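You operate a simulated robot arm through the tools that you are given. There is no shell and no other tool. Be economical: measure what you need, move in short steps, check, and stop when the job is done.

You are at the controls of a simulated two-armed robot. One attempt, no reset.

Task
Sieve the lumpy sugar from tub 32 through the fine sieve into tub 34.
Fine: clamp the sieve; tub 32 goes back, tub 34 stays under the funnel; shaker off at the end. Set down upright: what you pick out.

Only the result counts: the job must be done as asked and must still hold three seconds after the hand-in. Knocking over, shifting, dropping, spilling or breaking anything else fails it.

Robot
Two 7-joint arms with two-finger parallel grippers on one trunk, on a base that drives. Base frame: it is fixed to the floor where the robot stands at the start and does not move with it; the origin is under the middle of the robot, x ahead of it, y to its left, z up; the surface under the hand at the start is at about z = 86. Lengths are in cm, angles in rad, forces in N, time in s.
The left shoulder is at the start at [8, 13.1, 94.7], the right one opposite. With the tool pointing down near the work surface each hand reaches from about 40 to 86 cm from the robot's upright axis, wherever it stands, measured 20 degrees to its own side. Places, roughly: bench under the funnel [0, -210, 70]; bolt with the black knob [30, -80, 100]; clamp lever with the orange knob [-10, -220, 100]; deck of the sieve shaker [0, -210, 100]; drum [30, -100, 110]; drum knob [10, -70, 80]; drum lever with the blue knob [30, -120, 110]; fast plate [0, -175, 100]; fill hopper [20, -160, 100]; lever with the yellow knob [40, -80, 120]; magnet with the red knob [20, -150, 100]; magnet with the white knob [20, -170, 100]; oil cup [40, -90, 120]; slow plate [0, -150, 100]; starch bin [90, 90, 80]; sugar bin [70, 50, 80]. Payload 1.57 kg a hand.
The tool frame of a hand sits at the grasp point between the pads (the TCP): z along the fingers, y along the line on which they close. The tips reach 3 cm beyond it. Largest opening 11 cm; finger width 2.4, thickness 1.2; the body of the gripper, 4.8 by 11.2 cm, starts 7.8 cm behind the TCP.
Orientation is that of the tool frame in the base frame, as a unit quaternion [x, y, z, w]. With the fingers straight down and closing along the base's y, the tool's x points along the base's -x, its y along +y and its z along -z.

Tools
- The arms move only by the tool servo_tool. It takes "left_plan", "right_plan" or both (then of equal length, played together; a hand with none holds still); each is a list of rows, each an object of numbers (a shift or turn left out is 0, a gripper value left out holds the last): "tx", "ty", "tz": the shift along the base's x, y, z in units of 200 mm (1.0 is 200 mm); "ax", "ay", "az": the turn, a rotation vector about the base's x, y, z in units of 60 degrees (1.0 is 60 degrees); "grip": the opening, from 0 (shut) to 1 (fully open). In form: [{"tx": .., "ty": .., "tz": .., "ax": .., "ay": .., "az": .., "grip": ..}, ...]. A call has 1 to 12 rows; each row is the pose to reach, as a shift and turn from the pose commanded when the call began. A call with a number of a shift or a turn outside -1 to 1 is refused whole. A row lasts 0.2 s, in which the tool goes at most 5 cm and 0.15 rad; a call with a longer step from one row to the next is refused whole, and so is a gripper value outside its range. A pose out of reach is approached as far as the arm can. The call stops where the force on the tool passes 40 N (or 10 N more than at its start, if that is more) or the arm is blocked; 0.2 s more then pass. Each finger travels about 10.8 cm/s and halts on what it meets, pressing with about 40 N; the grip force reading is that of the motor and also rises with nothing between the fingers. The clock runs only during rows and for 0.2 s after the last one: add rows that repeat a pose to give the fingers time. The reply holds the time, the measured pose of the TCP, the force on the tool along the base axes, the opening and the grip force, in the units named above and with some noise, with the torque about the TCP (base axes, N m) and any sound that the robot's microphone picked up.
- Cameras (640 x 400 px; columns grow to the right, rows downward): "scene" is now at [-5.66, -4.11, 143.6]; the picture's right is [-0.44, -0.90, 0.00], its down [-0.36, 0.18, -0.91] and it looks along [0.82, -0.41, -0.41] (base axes); focal length 214 px, centre (320, 200). "left" rides on the left gripper at [7, -1.6, -14.1] in its tool frame; the picture's right is [0.23, 0.97, 0.00], its down [-0.86, 0.20, -0.48] and it looks along [-0.47, 0.11, 0.88] (tool axes); focal length 222 px, centre (320, 200). "right" rides on the right gripper at [7, 1.6, -14.1] in its tool frame; the picture's right is [-0.23, 0.97, 0.00], its down [-0.86, -0.20, -0.48] and it looks along [-0.47, -0.11, 0.88] (tool axes); focal length 222 px, centre (320, 200). There is no depth. A picture from a camera that has moved, and an enlarged one, comes with that camera's place and axes in the base frame and with its lens.
- get_image(camera): a new picture of that camera. No time passes.
- steer(legs): drives the robot by 1 to 6 legs, each [ahead, left, turn to the left] in cm, cm and rad, along the robot's own axes; the way and the turn of a leg run together, so that a leg with both is an arc; at most 150 cm and 3.142 rad a leg. The arms and the cameras ride along, it lands a little off, and it stops where it bumps. It gives what a move gives.
- turn_head(pan, tilt): turns the head with the scene camera to pan (to the left, within 1.902 rad either way) and tilt (down, from -0.506 to 1.204), counted from straight ahead of the robot. It gives what a move gives.
- inspect(camera, box): a new picture of the part [left, top, right, bottom] of that camera's present view, enlarged. No time passes.
- job_done(): hands the job in; it is judged then, once.

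Work in short steps. Places have to be worked out from the pictures, the camera data and where the tool is seen: move nearer, look again, correct. Check each grasp and each placing, and mend what went wrong. You have 120 turns and 92 pictures in all, those below and enlarged ones among them. Open the grippers and draw the arms clear of the work before you hand the job in, unless the task says otherwise; then end with one line.

The tools are called as name(argument=value, ...) on one line, values as JSON. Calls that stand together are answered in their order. servo_tool: Moves the arms, as the interface text tells. Its arguments: {"type":"object","properties":{"left_plan":{"type":"array","items":{"type":"object","properties":{"tx":{"type":"number"},"ty":{"type":"number"},"tz":{"type":"number"},"ax":{"type":"number"},"ay":{"type":"number"},"az":{"type":"number"},"grip":{"type":"number"}}}},"right_plan":{"type":"array","items":{"type":"object","properties":{"tx":{"type":"number"},"ty":{"type":"number"},"tz":{"type":"number"},"ax":{"type":"number"},"ay":{"type":"number"},"az":{"type":"number"},"grip":{"type":"number"}}}}},"required":[]} The other tools are called the same way: steer (legs) drives the base; turn_head (pan, tilt) turns the head that bears the scene camera; get_image (camera) takes a picture; inspect (camera, box) takes an enlarged picture of a part of a camera's view; job_done () hands the job in.

At the start:

```text
t: 0.0
left_tcp_pos: [65.66, 2.3, 99.94]
left_tcp_rot: [0.0, 1.0, 0.0, 0.0]
left_ft_force: [-0.4, 0.0, -0.3]
left_moment: [0.02, 0.0, 0.01]
left_gripper_width: 11.01
left_gripper_force: 0.0
right_tcp_pos: [45.01, -36.65, 100.05]
right_tcp_rot: [-0.001, 1.0, 0.0, 0.0]
right_ft_force: [0.9, 0.4, 0.2]
right_moment: [0.04, 0.01, 0.02]
right_gripper_width: 11.01
right_gripper_force: 0.1
robot x, y, heading: [0.01, 0.35, -0.002]
head pan, tilt: [-0.459, 0.419]
```

scene: 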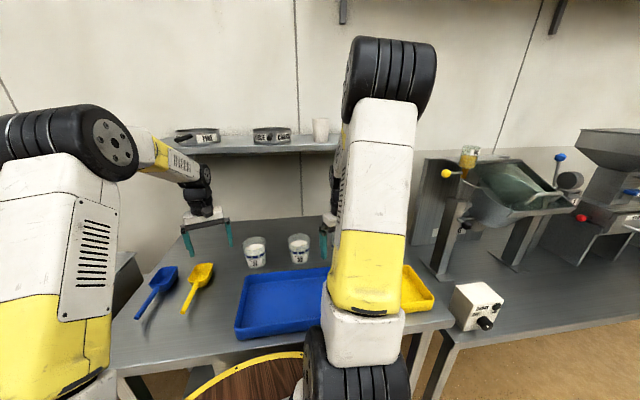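
right: 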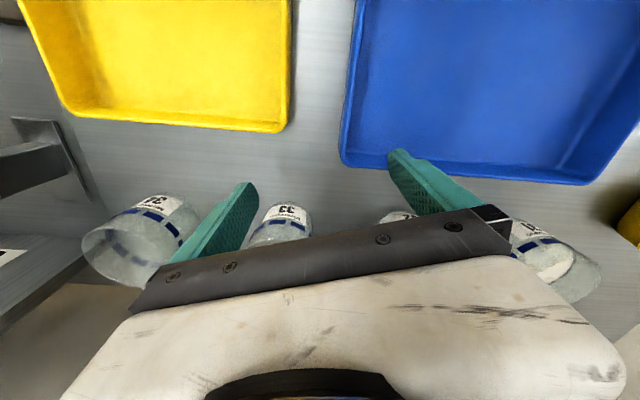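
left: 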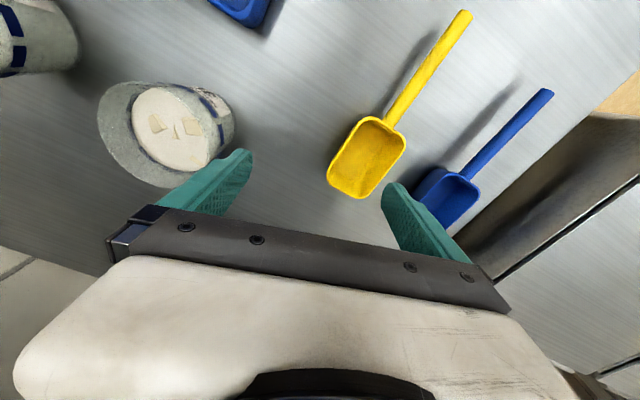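

The pictures show tubs on the bench and round sieves on a shelf. I look closer at the shelf, the tubs and the shaker area.

inspect(camera="scene", box=[160, 110, 350, 280])

inspect(camera="scene", box=[420, 110, 640, 350])

turn_head(pan=-1.4, tilt=0.3)

get_image(camera="scene")

```text
2.35 times, centred on (255, 195) of scene
camera zoom: at [-5.66, -4.11, 143.6], right [-0.44, -0.9, 0.0], down [-0.36, 0.18, -0.91], along [0.82, -0.41, -0.41], focal length 505 px, centre (473, 212)
```

zoom: 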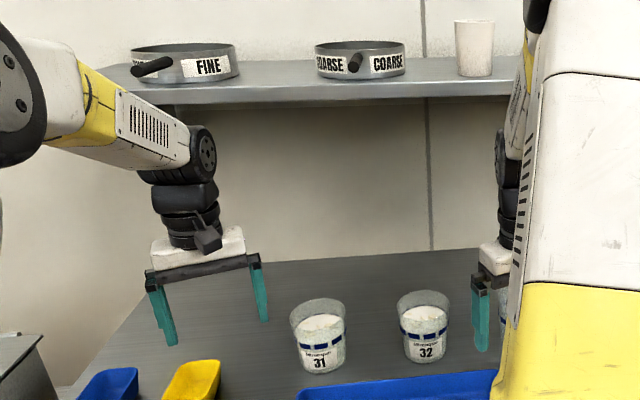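

```text
1.67 times, centred on (530, 230) of scene
camera zoom: at [-5.66, -4.11, 143.6], right [-0.44, -0.9, 0.0], down [-0.36, 0.18, -0.91], along [0.82, -0.41, -0.41], focal length 358 px, centre (-30, 150)
```

zoom: 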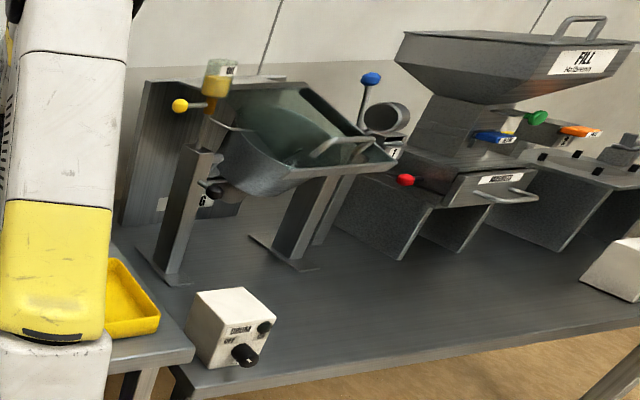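

```text
t: 1.2
left_tcp_pos: [65.6, 2.24, 99.99]
left_tcp_rot: [0.0, 1.0, 0.0, 0.0]
left_ft_force: [0.4, -0.7, -0.6]
left_moment: [-0.02, 0.02, -0.01]
left_gripper_width: 10.97
left_gripper_force: 0.1
right_tcp_pos: [44.96, -36.5, 100.13]
right_tcp_rot: [-0.001, 1.0, -0.001, 0.0]
right_ft_force: [0.2, -0.1, 0.1]
right_moment: [0.0, -0.03, 0.03]
right_gripper_width: 11.02
right_gripper_force: 0.1
robot x, y, heading: [0.07, 0.15, 0.003]
head pan, tilt: [-1.4, 0.3]
```

```text
86 pictures are left
camera scene: at [-12.34, -9.22, 144.7], right [-0.99, -0.17, 0.0], down [-0.05, 0.29, -0.96], along [0.16, -0.94, -0.3], focal length 214 px, centre (320, 200)
```

scene: 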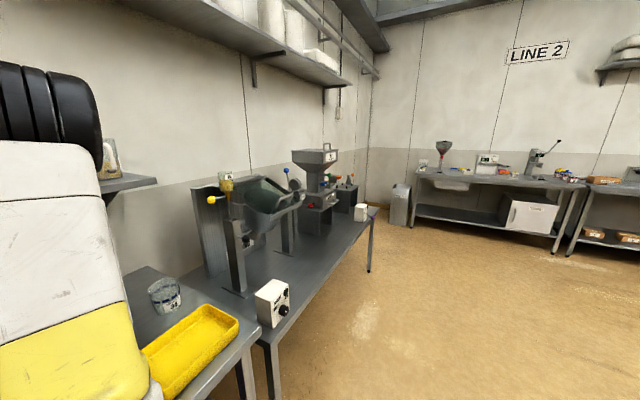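

I zoom onto the tubs near the right hand and the shaker region.

inspect(camera="right", box=[60, 170, 620, 320])

inspect(camera="scene", box=[230, 130, 400, 300])

inspect(camera="left", box=[80, 60, 260, 200])

```text
1.14 times, centred on (340, 245) of right
camera zoom: at [37.98, -35.07, 114.01], right [0.23, 0.97, 0.0], down [0.86, -0.2, 0.48], along [0.47, -0.11, -0.88], focal length 254 px, centre (297, 149)
```

zoom: 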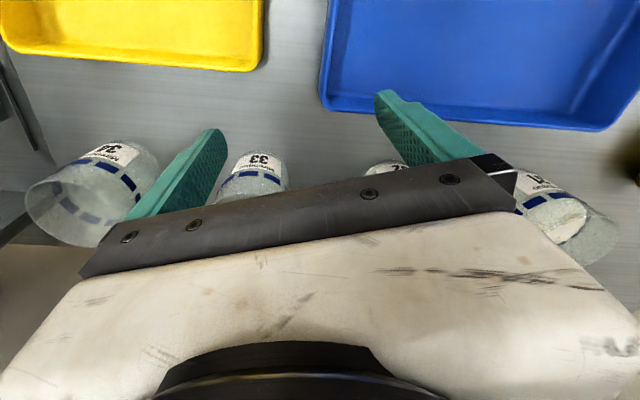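

```text
2.35 times, centred on (315, 215) of scene
camera zoom: at [-12.34, -9.22, 144.7], right [-0.99, -0.17, 0.0], down [-0.05, 0.29, -0.96], along [0.16, -0.94, -0.3], focal length 505 px, centre (332, 165)
```

zoom: 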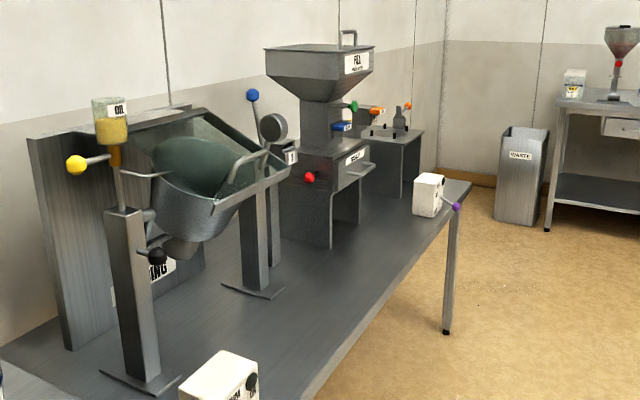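

```text
2.86 times, centred on (170, 130) of left
camera zoom: at [58.52, 0.69, 114.02], right [-0.23, 0.97, 0.0], down [0.86, 0.2, 0.48], along [0.47, 0.11, -0.88], focal length 635 px, centre (749, 400)
```

zoom: 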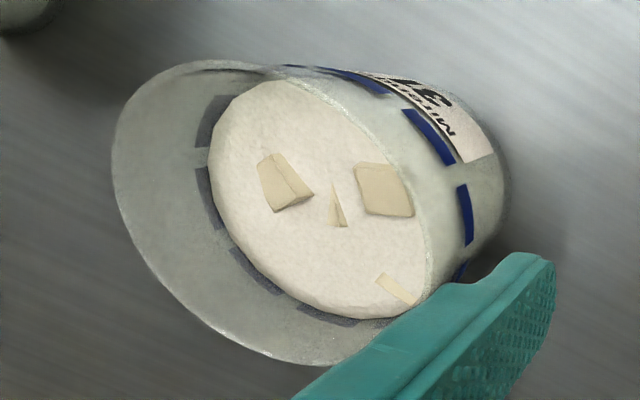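

Tub 32 seems near (62, -29). I raise the right hand over the tubs for a clear view.

servo_tool(right_plan=[{"tx": 0.1, "tz": 0.2}, {"tx": 0.2, "tz": 0.4}, {"tx": 0.3, "tz": 0.6}, {"tx": 0.4, "tz": 0.8}, {"tx": 0.5, "tz": 1.0}])

get_image(camera="right")

turn_head(pan=0.0, tilt=0.25)

get_image(camera="scene")

```text
t: 2.4
left_tcp_pos: [65.61, 2.29, 99.99]
left_tcp_rot: [0.0, 1.0, 0.0, 0.0]
left_ft_force: [0.0, -0.4, 0.2]
left_moment: [0.03, 0.0, 0.0]
left_gripper_width: 11.03
left_gripper_force: 0.1
right_tcp_pos: [54.63, -36.42, 120.09]
right_tcp_rot: [0.0, 1.0, 0.0, 0.0]
right_ft_force: [0.3, -0.2, -0.2]
right_moment: [0.06, 0.0, 0.02]
right_gripper_width: 10.97
right_gripper_force: 0.2
robot x, y, heading: [-0.19, -0.21, -0.001]
head pan, tilt: [-1.4, 0.3]
```

```text
82 pictures are left
camera right: at [47.55, -35.04, 134.13], right [0.23, 0.97, 0.0], down [0.85, -0.2, 0.48], along [0.47, -0.11, -0.88], focal length 222 px, centre (320, 200)
```

right: 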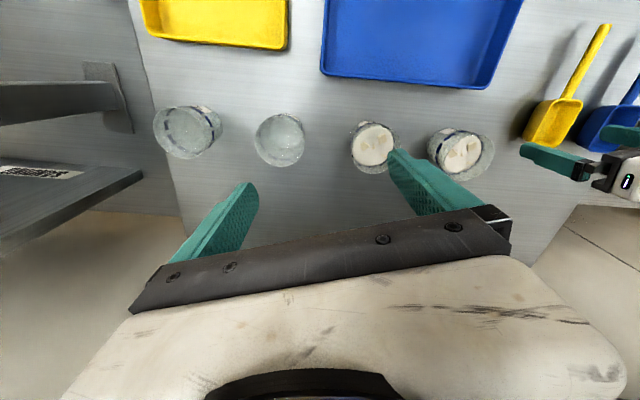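

```text
t: 4.0
left_tcp_pos: [65.46, 2.23, 99.95]
left_tcp_rot: [0.0, 1.0, 0.001, 0.0]
left_ft_force: [-0.4, -0.5, 0.7]
left_moment: [0.0, 0.02, 0.0]
left_gripper_width: 10.98
left_gripper_force: 0.1
right_tcp_pos: [54.56, -36.69, 120.04]
right_tcp_rot: [0.0, 1.0, 0.001, 0.0]
right_ft_force: [-0.7, -0.1, -0.4]
right_moment: [-0.03, 0.01, -0.01]
right_gripper_width: 10.98
right_gripper_force: 0.2
robot x, y, heading: [0.17, 0.11, 0.005]
head pan, tilt: [0.0, 0.25]
```

```text
81 pictures are left
camera scene: at [-4.6, -0.02, 145.18], right [0.0, -1.0, 0.0], down [-0.25, 0.0, -0.97], along [0.97, 0.0, -0.25], focal length 214 px, centre (320, 200)
```

scene: 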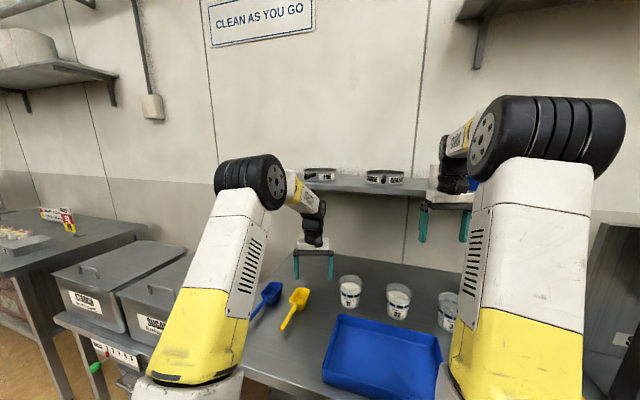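

I zoom on the FINE sieve on the shelf, and the tubs.

inspect(camera="scene", box=[270, 140, 430, 240])

```text
4.00 times, centred on (350, 190) of scene
camera zoom: at [-4.6, -0.02, 145.18], right [0.0, -1.0, 0.0], down [-0.25, 0.0, -0.97], along [0.97, 0.0, -0.25], focal length 858 px, centre (200, 240)
```

zoom: 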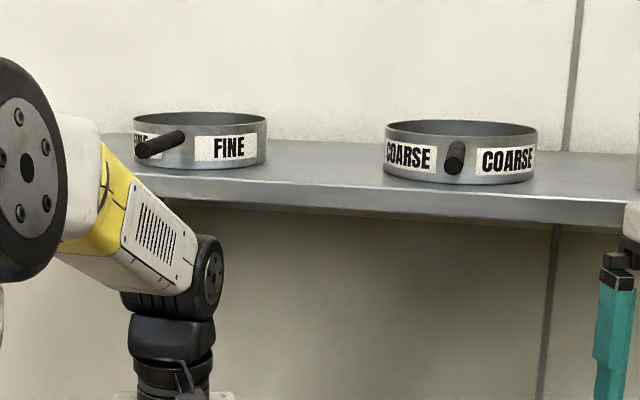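

Sieve FINE's handle points toward me and a bit to the left. I raise the left hand and turn it to point ahead for a handle approach.

servo_tool(left_plan=[{"tx": -0.1, "tz": 0.15}, {"tx": -0.2, "tz": 0.35, "ay": -0.14}, {"tx": -0.3, "tz": 0.55, "ay": -0.28}, {"tx": -0.35, "tz": 0.75, "ay": -0.42}, {"tx": -0.4, "ty": 0.1, "tz": 0.95, "ay": -0.56}, {"tx": -0.4, "ty": 0.2, "tz": 1.0, "ay": -0.7}, {"tx": -0.4, "ty": 0.3, "tz": 1.0, "ay": -0.84}, {"tx": -0.4, "ty": 0.35, "tz": 1.0, "ay": -0.98}])

servo_tool(left_plan=[{"tz": 0.1, "ay": -0.13}, {"tz": 0.2, "ay": -0.26}, {"tz": 0.3, "ay": -0.39}, {"tz": 0.4, "ay": -0.52}])

get_image(camera="left")

```text
t: 5.8
left_tcp_pos: [57.27, 9.14, 120.05]
left_tcp_rot: [-0.001, 0.871, 0.0, 0.491]
left_ft_force: [-0.5, -0.3, -0.2]
left_moment: [-0.02, 0.02, -0.02]
left_gripper_width: 11.01
left_gripper_force: 0.1
right_tcp_pos: [54.65, -36.48, 120.05]
right_tcp_rot: [0.001, 1.0, 0.0, 0.0]
right_ft_force: [-0.1, -0.1, 0.7]
right_moment: [0.02, 0.01, -0.01]
right_gripper_width: 11.0
right_gripper_force: 0.1
robot x, y, heading: [-0.19, -0.3, -0.001]
head pan, tilt: [0.0, 0.25]
```

```text
t: 6.8
left_tcp_pos: [57.24, 9.15, 128.09]
left_tcp_rot: [0.0, 0.706, 0.0, 0.708]
left_ft_force: [-0.6, 0.3, 0.0]
left_moment: [-0.02, -0.04, -0.01]
left_gripper_width: 10.99
left_gripper_force: 0.1
right_tcp_pos: [54.67, -36.52, 119.99]
right_tcp_rot: [0.001, 1.0, 0.0, 0.0]
right_ft_force: [-0.3, 0.0, 0.2]
right_moment: [0.0, 0.01, 0.03]
right_gripper_width: 10.99
right_gripper_force: 0.0
robot x, y, heading: [-0.07, 0.26, -0.004]
head pan, tilt: [0.0, 0.25]
```

```text
79 pictures are left
camera left: at [43.14, 7.59, 120.99], right [0.0, 0.97, -0.23], down [-0.48, 0.2, 0.85], along [0.88, 0.11, 0.47], focal length 222 px, centre (320, 200)
```

left: 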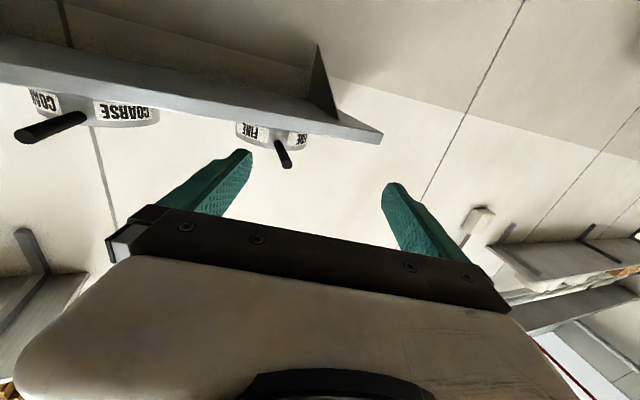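

Triangulated: handle tip (75, 5.4, 133.4), root (86, 2, 133). I yaw −0.31 rad to line up and approach to a pre-grasp, then look.

servo_tool(left_plan=[{"tx": 0.17, "ty": -0.02, "tz": 0.09, "az": -0.1}, {"tx": 0.34, "ty": -0.05, "tz": 0.18, "az": -0.2}, {"tx": 0.51, "ty": -0.07, "tz": 0.26, "az": -0.295}, {"tx": 0.51, "ty": -0.07, "tz": 0.26, "az": -0.295}])

get_image(camera="left")

inspect(camera="scene", box=[270, 140, 430, 240])

```text
t: 7.8
left_tcp_pos: [67.78, 10.12, 132.86]
left_tcp_rot: [0.097, 0.703, -0.096, 0.698]
left_ft_force: [0.2, -11.6, 1.6]
left_moment: [0.01, 0.17, 1.13]
left_gripper_width: 10.99
left_gripper_force: 0.0
left hand out of reach, approached as far as the arm can: row 1
right_tcp_pos: [54.58, -36.83, 120.05]
right_tcp_rot: [0.0, 1.0, 0.0, -0.001]
right_ft_force: [-1.2, 1.0, 0.9]
right_moment: [-0.09, -0.06, 0.01]
right_gripper_width: 10.98
right_gripper_force: 0.1
robot x, y, heading: [-0.18, 0.08, 0.001]
head pan, tilt: [0.0, 0.25]
```

```text
78 pictures are left
camera left: at [53.67, 12.4, 125.89], right [0.26, 0.94, -0.23], down [-0.4, 0.32, 0.86], along [0.88, -0.13, 0.46], focal length 222 px, centre (320, 200)
```

left: 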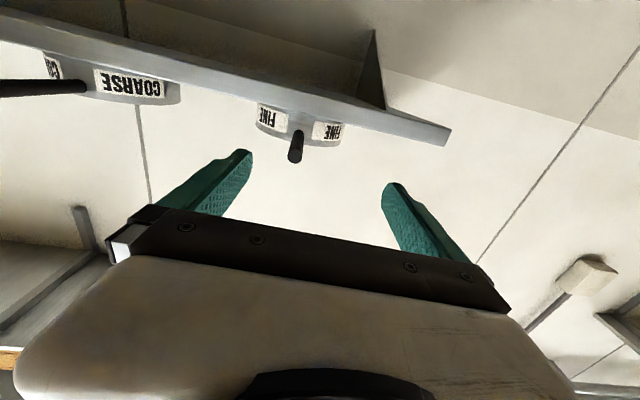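

```text
4.00 times, centred on (350, 190) of scene
camera zoom: at [-4.55, -0.04, 145.18], right [0.0, -1.0, 0.0], down [-0.25, 0.0, -0.97], along [0.97, 0.0, -0.25], focal length 858 px, centre (200, 240)
```

zoom: 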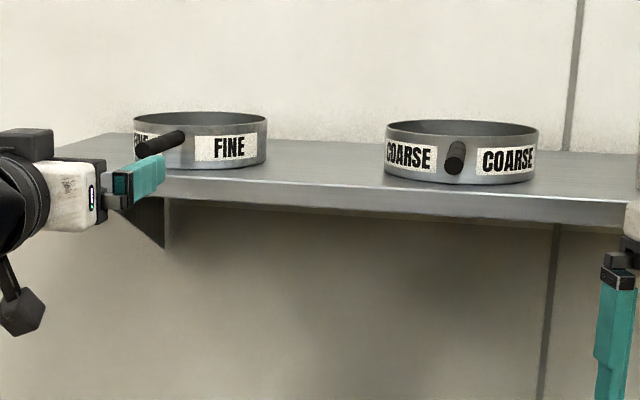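

The left reading shows −11.6 N on y, acting about 10 cm behind the TCP. I look wide and re-read at rest.

get_image(camera="scene")

servo_tool(left_plan=[{"tx": 0}, {"tx": 0}])

```text
76 pictures are left
camera scene: at [-4.55, -0.04, 145.18], right [0.0, -1.0, 0.0], down [-0.25, 0.0, -0.97], along [0.97, 0.0, -0.25], focal length 214 px, centre (320, 200)
```

scene: 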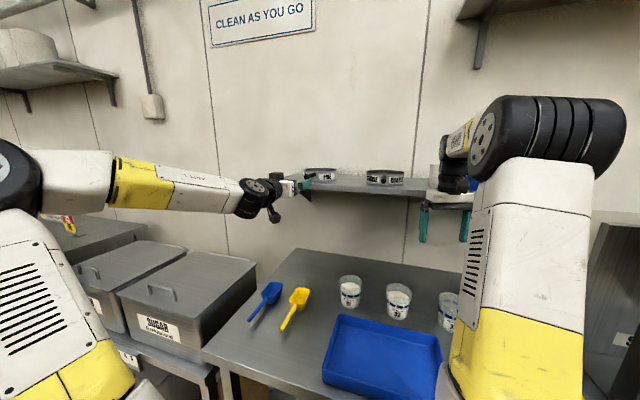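

```text
t: 8.4
left_tcp_pos: [67.42, 7.98, 133.16]
left_tcp_rot: [0.109, 0.698, -0.11, 0.699]
left_ft_force: [-0.3, -0.2, 1.3]
left_moment: [0.01, -0.01, 0.03]
left_gripper_width: 11.0
left_gripper_force: 0.1
right_tcp_pos: [54.65, -36.69, 119.93]
right_tcp_rot: [0.0, 1.0, 0.0, -0.001]
right_ft_force: [-0.1, 0.6, -0.5]
right_moment: [0.01, -0.03, 0.0]
right_gripper_width: 11.01
right_gripper_force: 0.0
robot x, y, heading: [-0.37, 0.23, -0.002]
head pan, tilt: [0.0, 0.25]
```

It was just the elbow swinging; now at rest on target. I check alignment with the handle.

get_image(camera="left")

```text
75 pictures are left
camera left: at [53.38, 10.74, 126.17], right [0.3, 0.93, -0.23], down [-0.39, 0.34, 0.86], along [0.87, -0.16, 0.47], focal length 222 px, centre (320, 200)
```

left: 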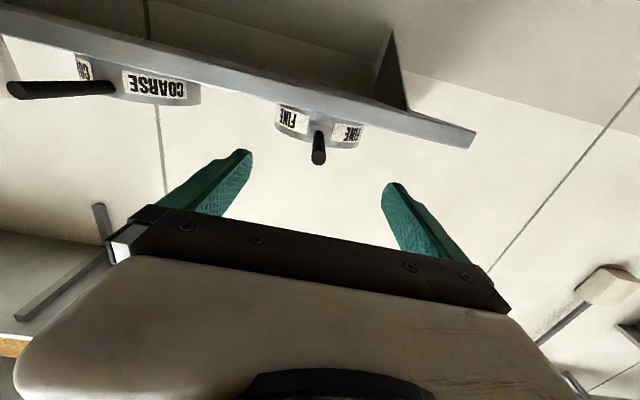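

Handle is on the tool axis. I advance 12.4 cm along it, then close.

servo_tool(left_plan=[{"tx": 0.15, "ty": -0.046}, {"tx": 0.3, "ty": -0.093}, {"tx": 0.45, "ty": -0.14}, {"tx": 0.59, "ty": -0.186}, {"tx": 0.59, "ty": -0.186}, {"tx": 0.59, "ty": -0.186}])

get_image(camera="left")

```text
t: 9.8
left_tcp_pos: [75.31, 5.43, 133.14]
left_tcp_rot: [0.108, 0.699, -0.108, 0.699]
left_ft_force: [1.5, 0.7, -0.2]
left_moment: [-0.01, -0.02, -0.04]
left_gripper_width: 10.99
left_gripper_force: 0.0
left hand out of reach, approached as far as the arm can: row 3, 4, 5, 6
right_tcp_pos: [54.61, -36.56, 120.05]
right_tcp_rot: [0.0, 1.0, 0.0, 0.0]
right_ft_force: [0.2, -0.9, 1.0]
right_moment: [0.02, -0.03, 0.02]
right_gripper_width: 11.03
right_gripper_force: 0.0
robot x, y, heading: [0.04, 0.2, 0.002]
head pan, tilt: [0.0, 0.25]
```

```text
74 pictures are left
camera left: at [61.38, 8.27, 126.15], right [0.3, 0.93, -0.23], down [-0.4, 0.34, 0.86], along [0.87, -0.16, 0.47], focal length 222 px, centre (320, 200)
```

left: 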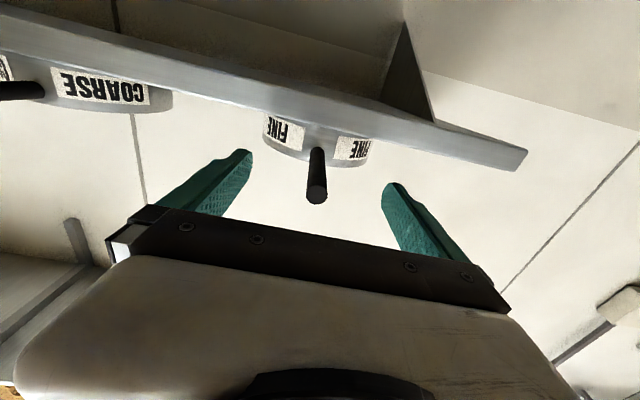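

The arm is at full reach with the TCP only at the handle tip. I drive the base 5 cm along the handle's direction.

steer(legs=[[4.8, -1.5, 0]])

get_image(camera="left")

```text
t: 10.8
left_tcp_pos: [78.87, 3.95, 133.19]
left_tcp_rot: [0.111, 0.698, -0.111, 0.698]
left_ft_force: [-0.7, -0.1, -0.3]
left_moment: [0.0, 0.0, 0.01]
left_gripper_width: 11.03
left_gripper_force: 0.0
right_tcp_pos: [57.95, -38.09, 119.88]
right_tcp_rot: [0.003, 1.0, 0.0, -0.002]
right_ft_force: [0.1, 0.8, -0.7]
right_moment: [0.0, -0.04, 0.01]
right_gripper_width: 10.97
right_gripper_force: 0.0
robot x, y, heading: [3.53, -1.31, -0.011]
head pan, tilt: [0.0, 0.25]
stopped in leg 1: the robot was blocked; the commanded pose is now the measured one
```

```text
73 pictures are left
camera left: at [64.96, 6.73, 126.12], right [0.3, 0.93, -0.23], down [-0.39, 0.34, 0.86], along [0.87, -0.17, 0.47], focal length 222 px, centre (320, 200)
```

left: 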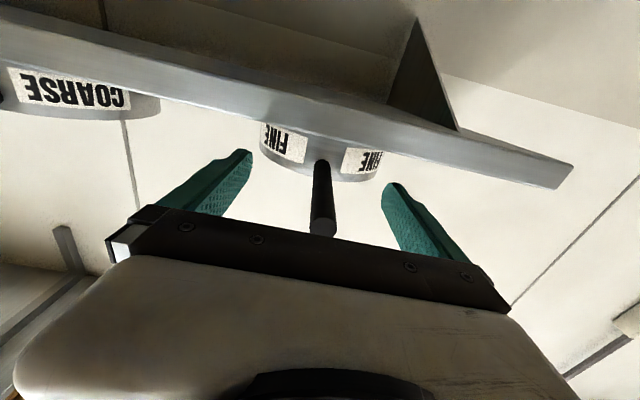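

Handle is 4 cm inside the grasp point. I close on it.

servo_tool(left_plan=[{"grip": 0.5}, {"grip": 0.3}, {"grip": 0}, {"grip": 0}, {"grip": 0}])

```text
t: 12.0
left_tcp_pos: [78.78, 3.96, 133.2]
left_tcp_rot: [0.111, 0.698, -0.111, 0.698]
left_ft_force: [-0.2, 1.4, 0.7]
left_moment: [-0.04, -0.11, 0.15]
left_gripper_width: 1.59
left_gripper_force: 31.0
right_tcp_pos: [57.83, -38.07, 119.9]
right_tcp_rot: [0.003, 1.0, 0.0, 0.0]
right_ft_force: [0.5, 0.7, -1.1]
right_moment: [0.01, 0.02, 0.01]
right_gripper_width: 11.01
right_gripper_force: 0.0
robot x, y, heading: [3.54, -1.25, -0.005]
head pan, tilt: [0.0, 0.25]
```

Gripped at 1.6 cm. Lift 4 cm and draw back.

servo_tool(left_plan=[{"tz": 0.08}, {"tz": 0.2}, {"tz": 0.25, "tx": -0.15, "ty": 0.05}, {"tz": 0.25, "tx": -0.3, "ty": 0.09}, {"tz": 0.25, "tx": -0.45, "ty": 0.14}, {"tz": 0.25, "tx": -0.6, "ty": 0.18}])

get_image(camera="scene")

```text
t: 13.4
left_tcp_pos: [66.89, 7.31, 138.3]
left_tcp_rot: [0.112, 0.699, -0.112, 0.697]
left_ft_force: [0.1, 0.1, -4.7]
left_moment: [0.16, 0.5, 0.01]
left_gripper_width: 1.57
left_gripper_force: 31.5
right_tcp_pos: [58.0, -37.96, 119.92]
right_tcp_rot: [0.003, 1.0, 0.0, 0.0]
right_ft_force: [0.7, -0.5, -0.1]
right_moment: [0.03, 0.03, 0.0]
right_gripper_width: 11.01
right_gripper_force: 0.1
robot x, y, heading: [3.36, -1.25, -0.013]
head pan, tilt: [0.0, 0.25]
```

```text
72 pictures are left
camera scene: at [-1.05, -1.09, 145.18], right [-0.01, -1.0, 0.0], down [-0.25, 0.0, -0.97], along [0.97, -0.01, -0.25], focal length 214 px, centre (320, 200)
```

scene: 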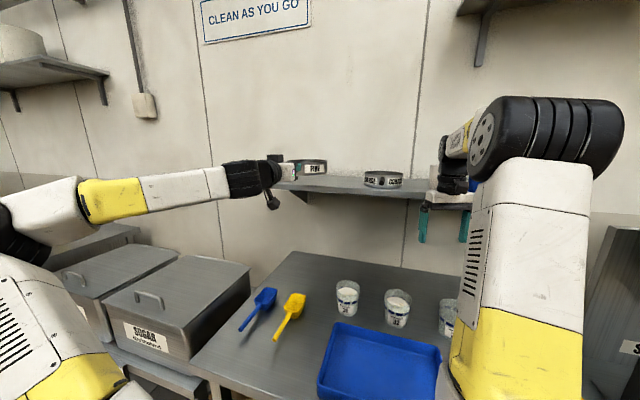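

Sieve held level (about 0.48 kg). I back away from the bench and drive toward the shaker at a distance, then look.

steer(legs=[[-90, 0, 0], [0, -150, 0]])

turn_head(pan=-0.5, tilt=0.35)

get_image(camera="scene")

```text
t: 17.0
left_tcp_pos: [-4.1, 7.18, 138.13]
left_tcp_rot: [0.117, 0.699, -0.116, 0.696]
left_ft_force: [1.6, -0.5, -4.8]
left_moment: [0.16, 0.51, 0.03]
left_gripper_width: 1.57
left_gripper_force: 31.4
right_tcp_pos: [-13.76, -38.04, 119.83]
right_tcp_rot: [0.011, 1.0, 0.0, -0.001]
right_ft_force: [1.0, -0.1, -1.3]
right_moment: [0.0, 0.1, -0.01]
right_gripper_width: 10.99
right_gripper_force: 0.2
robot x, y, heading: [-67.88, -0.12, -0.019]
head pan, tilt: [0.0, 0.25]
stopped in leg 1: the robot was blocked; the commanded pose is now the measured one
```

```text
t: 18.0
left_tcp_pos: [-4.24, 7.15, 138.24]
left_tcp_rot: [0.118, 0.698, -0.117, 0.697]
left_ft_force: [-0.3, -0.2, -4.5]
left_moment: [0.18, 0.52, 0.01]
left_gripper_width: 1.61
left_gripper_force: 31.5
right_tcp_pos: [-14.0, -38.06, 120.03]
right_tcp_rot: [0.014, 1.0, 0.0, -0.001]
right_ft_force: [0.5, -0.4, 0.6]
right_moment: [0.03, -0.02, 0.0]
right_gripper_width: 11.02
right_gripper_force: 0.1
robot x, y, heading: [-67.61, 0.15, -0.026]
head pan, tilt: [-0.499, 0.351]
```

```text
71 pictures are left
camera scene: at [-73.41, -4.41, 144.23], right [-0.5, -0.87, 0.0], down [-0.3, 0.17, -0.94], along [0.81, -0.47, -0.34], focal length 214 px, centre (320, 200)
```

scene: 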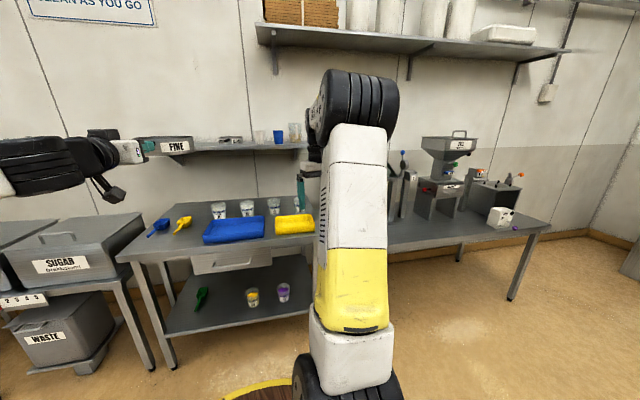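

Something blocks behind at x≈−68. I pull both hands in and look along my right side for the driving lane.

servo_tool(left_plan=[{"tx": -0.2}, {"tx": -0.4}, {"tx": -0.6}, {"tx": -0.75}], right_plan=[{"tx": -0.2}, {"tx": -0.4}, {"tx": -0.55}, {"tx": -0.55}])

turn_head(pan=-1.75, tilt=0.45)

get_image(camera="scene")

```text
t: 19.0
left_tcp_pos: [-18.97, 7.06, 138.32]
left_tcp_rot: [0.118, 0.698, -0.117, 0.697]
left_ft_force: [1.0, -0.2, -5.2]
left_moment: [0.14, 0.52, -0.01]
left_gripper_width: 1.59
left_gripper_force: 31.4
right_tcp_pos: [-25.08, -37.93, 119.92]
right_tcp_rot: [0.014, 1.0, 0.0, 0.0]
right_ft_force: [-0.5, 0.2, -0.3]
right_moment: [0.0, 0.05, 0.02]
right_gripper_width: 10.98
right_gripper_force: 0.0
robot x, y, heading: [-67.69, -0.12, -0.028]
head pan, tilt: [-0.499, 0.351]
```

```text
t: 20.4
left_tcp_pos: [-19.01, 7.2, 138.47]
left_tcp_rot: [0.118, 0.698, -0.117, 0.697]
left_ft_force: [0.5, 0.8, -4.0]
left_moment: [0.18, 0.51, 0.01]
left_gripper_width: 1.58
left_gripper_force: 31.8
right_tcp_pos: [-25.04, -37.94, 119.91]
right_tcp_rot: [0.013, 1.0, -0.001, -0.001]
right_ft_force: [0.8, 1.1, -0.2]
right_moment: [0.02, -0.04, 0.02]
right_gripper_width: 11.0
right_gripper_force: 0.0
robot x, y, heading: [-67.44, -0.21, -0.023]
head pan, tilt: [-1.751, 0.45]
```

```text
70 pictures are left
camera scene: at [-83.36, -8.77, 143.32], right [-0.98, 0.2, 0.0], down [0.09, 0.43, -0.9], along [-0.18, -0.88, -0.44], focal length 214 px, centre (320, 200)
```

scene: 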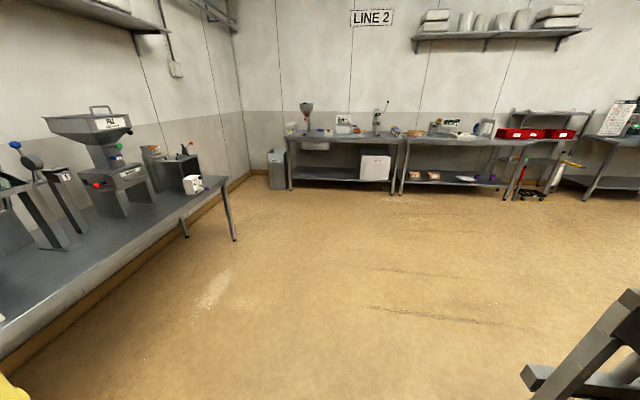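

The lane is clear. I slide to the right along the benches, turn to face the slanted bench squarely and look.

steer(legs=[[4, 0, 0], [0, -148, 0], [0, 0, -0.27], [0, -37, 0]])

turn_head(pan=-0.15, tilt=0.5)

get_image(camera="scene")

```text
t: 30.9
left_tcp_pos: [-30.89, -185.82, 138.39]
left_tcp_rot: [0.217, 0.673, -0.215, 0.673]
left_ft_force: [-0.4, 0.1, -3.7]
left_moment: [0.33, 0.45, 0.02]
left_gripper_width: 1.59
left_gripper_force: 31.4
right_tcp_pos: [-49.42, -227.34, 120.03]
right_tcp_rot: [0.156, 0.988, 0.0, 0.0]
right_ft_force: [0.1, -0.1, 0.0]
right_moment: [-0.02, 0.01, 0.02]
right_gripper_width: 10.98
right_gripper_force: 0.0
robot x, y, heading: [-79.42, -179.22, -0.315]
head pan, tilt: [-1.751, 0.45]
```

```text
t: 32.5
left_tcp_pos: [-30.96, -185.89, 138.35]
left_tcp_rot: [0.217, 0.673, -0.216, 0.673]
left_ft_force: [0.0, -0.4, -4.0]
left_moment: [0.28, 0.44, -0.01]
left_gripper_width: 1.61
left_gripper_force: 32.0
right_tcp_pos: [-49.5, -227.35, 119.86]
right_tcp_rot: [0.156, 0.988, -0.002, 0.0]
right_ft_force: [0.8, -0.3, 0.3]
right_moment: [0.02, -0.01, -0.02]
right_gripper_width: 11.01
right_gripper_force: 0.2
robot x, y, heading: [-79.36, -179.23, -0.309]
head pan, tilt: [-0.15, 0.499]
```

```text
69 pictures are left
camera scene: at [-84.72, -178.77, 142.86], right [-0.45, -0.89, 0.0], down [-0.43, 0.21, -0.88], along [0.79, -0.39, -0.48], focal length 214 px, centre (320, 200)
```

scene: 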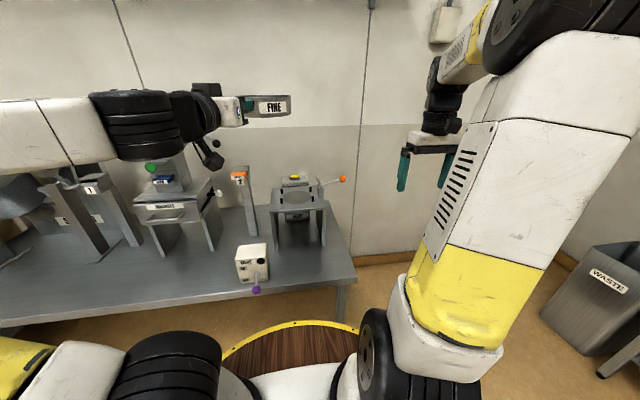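

inspect(camera="scene", box=[200, 150, 370, 310])

```text
2.50 times, centred on (285, 230) of scene
camera zoom: at [-84.72, -178.77, 142.86], right [-0.45, -0.89, 0.0], down [-0.43, 0.21, -0.88], along [0.79, -0.39, -0.48], focal length 536 px, centre (408, 125)
```

zoom: 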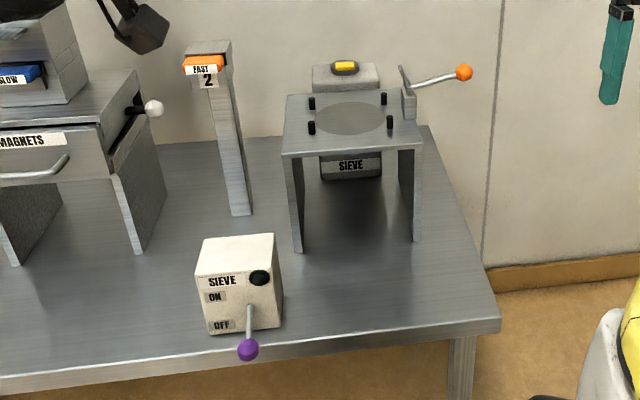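

The shaker has a deck with four pegs, clamp lever (orange) on its right, and a switch box (purple lever, OFF). I drive 13 cm closer and turn the sieve so its handle faces me.

steer(legs=[[13, -4, 0]])

servo_tool(left_plan=[{"tx": -0.1, "az": 0.1}, {"tx": -0.1, "az": 0.2}, {"tx": -0.1, "az": 0.3}, {"tx": -0.1, "az": 0.3}])

turn_head(pan=-0.05, tilt=0.6)

get_image(camera="scene")

```text
t: 33.9
left_tcp_pos: [-19.51, -193.69, 138.41]
left_tcp_rot: [0.218, 0.673, -0.216, 0.673]
left_ft_force: [0.1, 0.2, -3.8]
left_moment: [0.35, 0.44, 0.0]
left_gripper_width: 1.55
left_gripper_force: 31.4
right_tcp_pos: [-38.07, -235.28, 119.96]
right_tcp_rot: [0.156, 0.988, 0.0, 0.0]
right_ft_force: [-0.3, 0.3, 1.0]
right_moment: [0.02, 0.01, 0.02]
right_gripper_width: 11.0
right_gripper_force: 0.0
robot x, y, heading: [-68.4, -186.63, -0.318]
head pan, tilt: [-0.15, 0.499]
```

```text
t: 34.9
left_tcp_pos: [-21.45, -193.81, 138.23]
left_tcp_rot: [0.108, 0.699, -0.107, 0.698]
left_ft_force: [0.9, 0.3, -4.0]
left_moment: [0.17, 0.47, -0.03]
left_gripper_width: 1.55
left_gripper_force: 31.9
right_tcp_pos: [-38.05, -235.21, 119.91]
right_tcp_rot: [0.156, 0.988, 0.0, -0.001]
right_ft_force: [0.0, -0.3, 0.7]
right_moment: [-0.06, -0.02, 0.0]
right_gripper_width: 10.98
right_gripper_force: 0.0
robot x, y, heading: [-68.29, -186.86, -0.31]
head pan, tilt: [-0.15, 0.499]
```

```text
t: 35.5
left_tcp_pos: [-21.57, -193.67, 138.21]
left_tcp_rot: [0.108, 0.699, -0.108, 0.699]
left_ft_force: [0.2, -0.1, -3.3]
left_moment: [0.17, 0.52, -0.03]
left_gripper_width: 1.58
left_gripper_force: 31.7
right_tcp_pos: [-38.17, -235.24, 119.98]
right_tcp_rot: [0.156, 0.988, 0.0, 0.0]
right_ft_force: [-0.1, -0.2, 0.8]
right_moment: [0.03, -0.05, 0.01]
right_gripper_width: 11.02
right_gripper_force: 0.0
robot x, y, heading: [-68.51, -186.75, -0.315]
head pan, tilt: [-0.051, 0.6]
```

```text
67 pictures are left
camera scene: at [-73.16, -185.68, 141.96], right [-0.36, -0.93, 0.0], down [-0.53, 0.2, -0.83], along [0.77, -0.29, -0.56], focal length 214 px, centre (320, 200)
```

scene: 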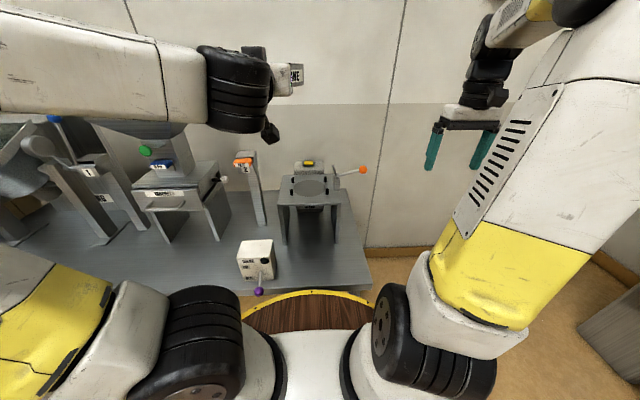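

I move the right hand over to view the deck from above.

servo_tool(right_plan=[{"tx": 0.15, "ty": 0.12}, {"tx": 0.35, "ty": 0.22}, {"tx": 0.5, "ty": 0.35}, {"tx": 0.5, "ty": 0.5}])

get_image(camera="right")

inspect(camera="scene", box=[220, 140, 380, 300])

```text
t: 36.5
left_tcp_pos: [-21.48, -193.67, 138.19]
left_tcp_rot: [0.11, 0.699, -0.109, 0.698]
left_ft_force: [0.2, -1.2, -4.0]
left_moment: [0.18, 0.54, 0.01]
left_gripper_width: 1.59
left_gripper_force: 31.1
right_tcp_pos: [-27.95, -225.61, 119.81]
right_tcp_rot: [0.156, 0.988, 0.0, -0.001]
right_ft_force: [0.3, 0.8, 0.1]
right_moment: [0.05, -0.01, 0.0]
right_gripper_width: 10.99
right_gripper_force: 0.1
robot x, y, heading: [-68.48, -187.12, -0.318]
head pan, tilt: [-0.051, 0.6]
```

```text
66 pictures are left
camera right: at [-34.23, -221.98, 133.88], right [0.52, 0.86, 0.0], down [0.75, -0.45, 0.48], along [0.41, -0.25, -0.88], focal length 222 px, centre (320, 200)
```

right: 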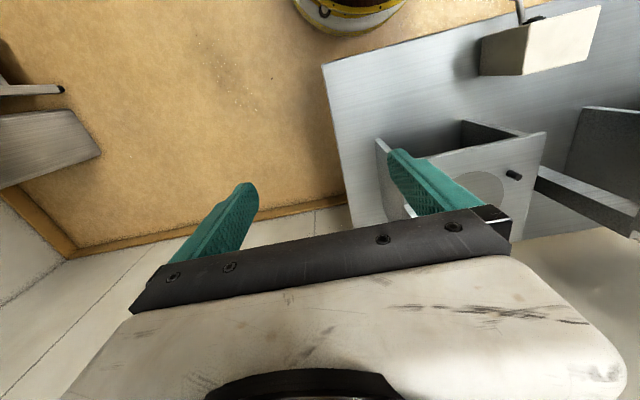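

```text
2.50 times, centred on (300, 220) of scene
camera zoom: at [-73.14, -185.7, 141.95], right [-0.36, -0.93, 0.0], down [-0.53, 0.2, -0.82], along [0.77, -0.29, -0.57], focal length 536 px, centre (370, 150)
```

zoom: 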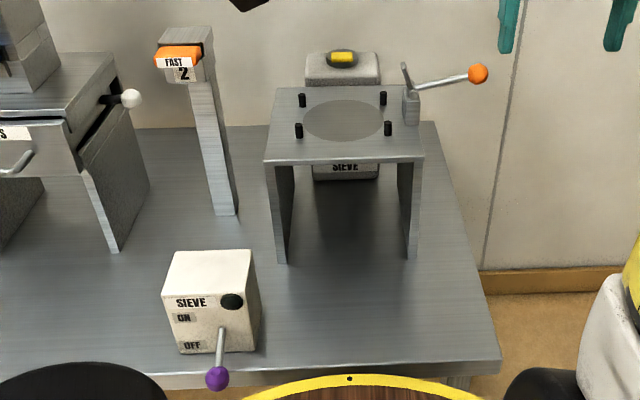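

Deck triangulated: z≈95.6, peg centre ≈ (−1, −208.2), axis heading −0.31; my tool already has that yaw. I move the right hand away and bring the sieve above the deck.

servo_tool(right_plan=[{"tx": -0.2, "ty": -0.1}, {"tx": -0.4, "ty": -0.25}, {"tx": -0.5, "ty": -0.45}, {"tx": -0.5, "ty": -0.6}, {"tx": -0.5, "ty": -0.6}, {"tx": -0.5, "ty": -0.6}, {"tx": -0.5, "ty": -0.6}], left_plan=[{"tz": -0.2}, {"tz": -0.4}, {"tx": 0.05, "ty": -0.1, "tz": -0.6}, {"tx": 0.1, "ty": -0.2, "tz": -0.8}, {"tx": 0.2, "ty": -0.35, "tz": -0.95}, {"tx": 0.29, "ty": -0.49, "tz": -1.0}, {"tx": 0.29, "ty": -0.49, "tz": -1.0}])

inspect(camera="scene", box=[220, 100, 380, 260])

get_image(camera="left")

```text
t: 38.1
left_tcp_pos: [-15.83, -203.86, 118.19]
left_tcp_rot: [0.109, 0.699, -0.109, 0.698]
left_ft_force: [0.1, 0.4, -3.5]
left_moment: [0.13, 0.51, 0.0]
left_gripper_width: 1.57
left_gripper_force: 31.5
left hand out of reach, approached as far as the arm can: row 2, 3, 4, 5
right_tcp_pos: [-38.23, -237.45, 119.89]
right_tcp_rot: [0.157, 0.988, 0.0, -0.001]
right_ft_force: [0.5, 0.0, -0.3]
right_moment: [0.02, -0.04, -0.01]
right_gripper_width: 11.01
right_gripper_force: 0.1
robot x, y, heading: [-68.52, -186.82, -0.32]
head pan, tilt: [-0.051, 0.6]
```

```text
2.50 times, centred on (300, 180) of scene
camera zoom: at [-73.15, -185.69, 141.95], right [-0.36, -0.93, 0.0], down [-0.53, 0.2, -0.82], along [0.77, -0.29, -0.57], focal length 536 px, centre (370, 250)
```

zoom: 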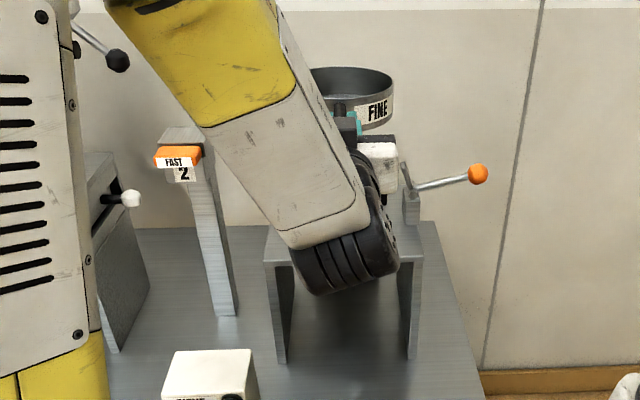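

```text
63 pictures are left
camera left: at [-29.87, -201.1, 111.17], right [0.29, 0.93, -0.23], down [-0.39, 0.33, 0.86], along [0.87, -0.16, 0.46], focal length 222 px, centre (320, 200)
```

left: 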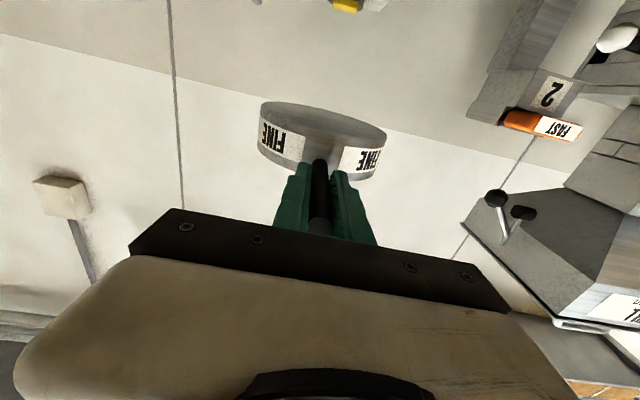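

The sieve is centred on the tool axis. I lower it to about 106 and bring the right camera for a side look from above.

servo_tool(left_plan=[{"tz": -0.2}, {"tz": -0.4}, {"tz": -0.6}, {"tz": -0.6}], right_plan=[{"tx": 0.2, "ty": 0.02}, {"tx": 0.35, "ty": 0.06}, {"tx": 0.4, "ty": 0.1}, {"tx": 0.4, "ty": 0.1}])

get_image(camera="right")

```text
t: 39.1
left_tcp_pos: [-15.01, -204.68, 106.15]
left_tcp_rot: [0.109, 0.699, -0.108, 0.698]
left_ft_force: [-0.2, 0.1, -4.9]
left_moment: [0.19, 0.52, 0.02]
left_gripper_width: 1.55
left_gripper_force: 31.4
left hand out of reach, approached as far as the arm can: row 1, 2, 3, 4
right_tcp_pos: [-30.0, -235.2, 120.09]
right_tcp_rot: [0.157, 0.988, 0.0, -0.001]
right_ft_force: [0.1, 0.0, -0.6]
right_moment: [0.03, -0.03, 0.01]
right_gripper_width: 11.01
right_gripper_force: 0.1
robot x, y, heading: [-67.76, -186.59, -0.315]
head pan, tilt: [-0.051, 0.6]
```

```text
62 pictures are left
camera right: at [-36.14, -231.61, 134.15], right [0.52, 0.86, 0.0], down [0.75, -0.45, 0.48], along [0.41, -0.25, -0.88], focal length 222 px, centre (320, 200)
```

right: 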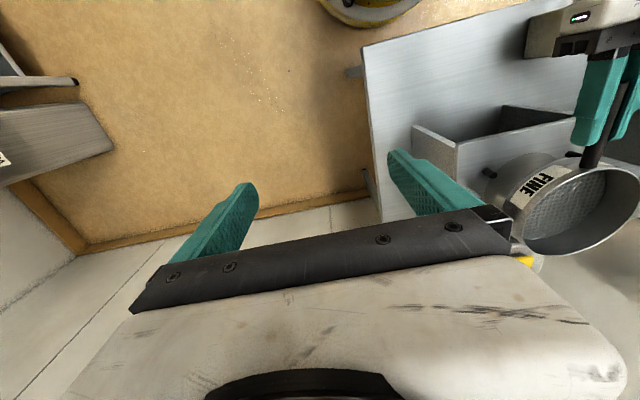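

The sieve is at the image edge. I yaw the right hand left ~0.8 rad to centre it and measure.

servo_tool(right_plan=[{"az": 0.14, "tz": 0.1}, {"az": 0.28, "tz": 0.2}, {"az": 0.42, "tz": 0.3}, {"az": 0.56, "tz": 0.4}, {"az": 0.7, "tz": 0.5}, {"az": 0.8, "tz": 0.5}])

get_image(camera="right")

```text
t: 40.5
left_tcp_pos: [-15.0, -204.66, 106.2]
left_tcp_rot: [0.109, 0.699, -0.109, 0.699]
left_ft_force: [-0.4, 0.3, -4.5]
left_moment: [0.16, 0.54, 0.01]
left_gripper_width: 1.58
left_gripper_force: 32.2
right_tcp_pos: [-30.16, -235.27, 129.92]
right_tcp_rot: [-0.26, 0.966, 0.0, 0.0]
right_ft_force: [0.7, 1.1, -0.9]
right_moment: [-0.02, 0.0, -0.01]
right_gripper_width: 11.0
right_gripper_force: 0.1
robot x, y, heading: [-68.11, -186.78, -0.315]
head pan, tilt: [-0.051, 0.6]
```

```text
61 pictures are left
camera right: at [-37.08, -237.4, 143.99], right [-0.29, 0.96, 0.0], down [0.84, 0.26, 0.48], along [0.46, 0.14, -0.88], focal length 222 px, centre (320, 200)
```

right: 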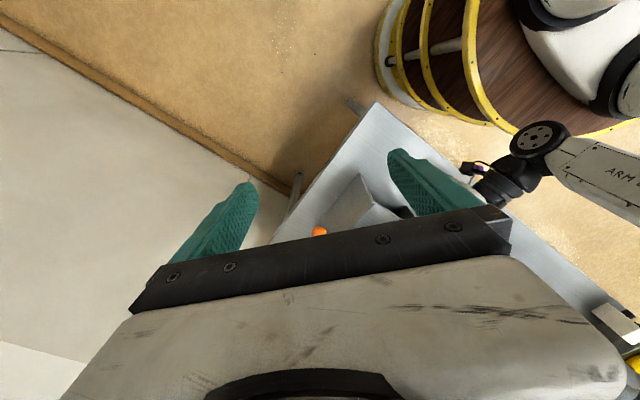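

Gripper occludes that way. I restore the yaw, go higher and nearer instead.

servo_tool(right_plan=[{"az": -0.14, "tz": 0.1}, {"az": -0.28, "tz": 0.2}, {"az": -0.42, "tz": 0.3}, {"az": -0.56, "tz": 0.4, "tx": 0.05, "ty": 0.1}, {"az": -0.7, "tz": 0.5, "tx": 0.1, "ty": 0.2}, {"az": -0.8, "tz": 0.5, "tx": 0.15, "ty": 0.3}])

get_image(camera="right")

```text
t: 41.9
left_tcp_pos: [-14.95, -204.59, 106.19]
left_tcp_rot: [0.11, 0.699, -0.108, 0.698]
left_ft_force: [0.2, 0.5, -3.9]
left_moment: [0.18, 0.55, 0.03]
left_gripper_width: 1.57
left_gripper_force: 31.2
right_tcp_pos: [-29.82, -229.15, 140.45]
right_tcp_rot: [0.133, 0.991, 0.0, 0.001]
right_ft_force: [-0.7, -1.2, -0.2]
right_moment: [0.01, -0.02, 0.0]
right_gripper_width: 10.99
right_gripper_force: 0.0
right hand out of reach, approached as far as the arm can: row 5, 6
robot x, y, heading: [-68.1, -186.8, -0.313]
head pan, tilt: [-0.051, 0.6]
```

```text
60 pictures are left
camera right: at [-36.16, -225.74, 154.52], right [0.47, 0.88, 0.0], down [0.77, -0.42, 0.48], along [0.42, -0.23, -0.88], focal length 222 px, centre (320, 200)
```

right: 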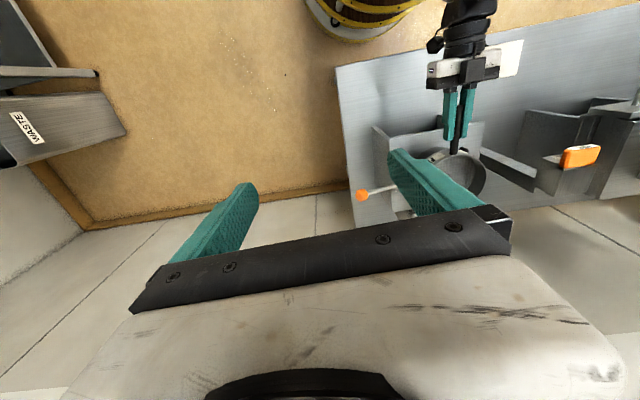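

inspect(camera="right", box=[360, 60, 520, 210])

```text
2.67 times, centred on (440, 135) of right
camera zoom: at [-36.16, -225.74, 154.52], right [0.47, 0.88, 0.0], down [0.77, -0.42, 0.48], along [0.42, -0.23, -0.88], focal length 592 px, centre (0, 373)
```

zoom: 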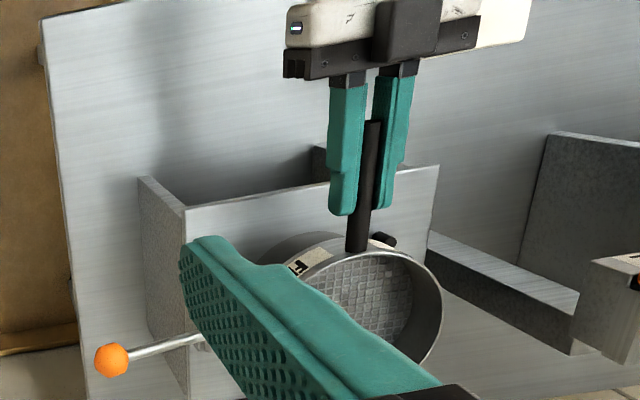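

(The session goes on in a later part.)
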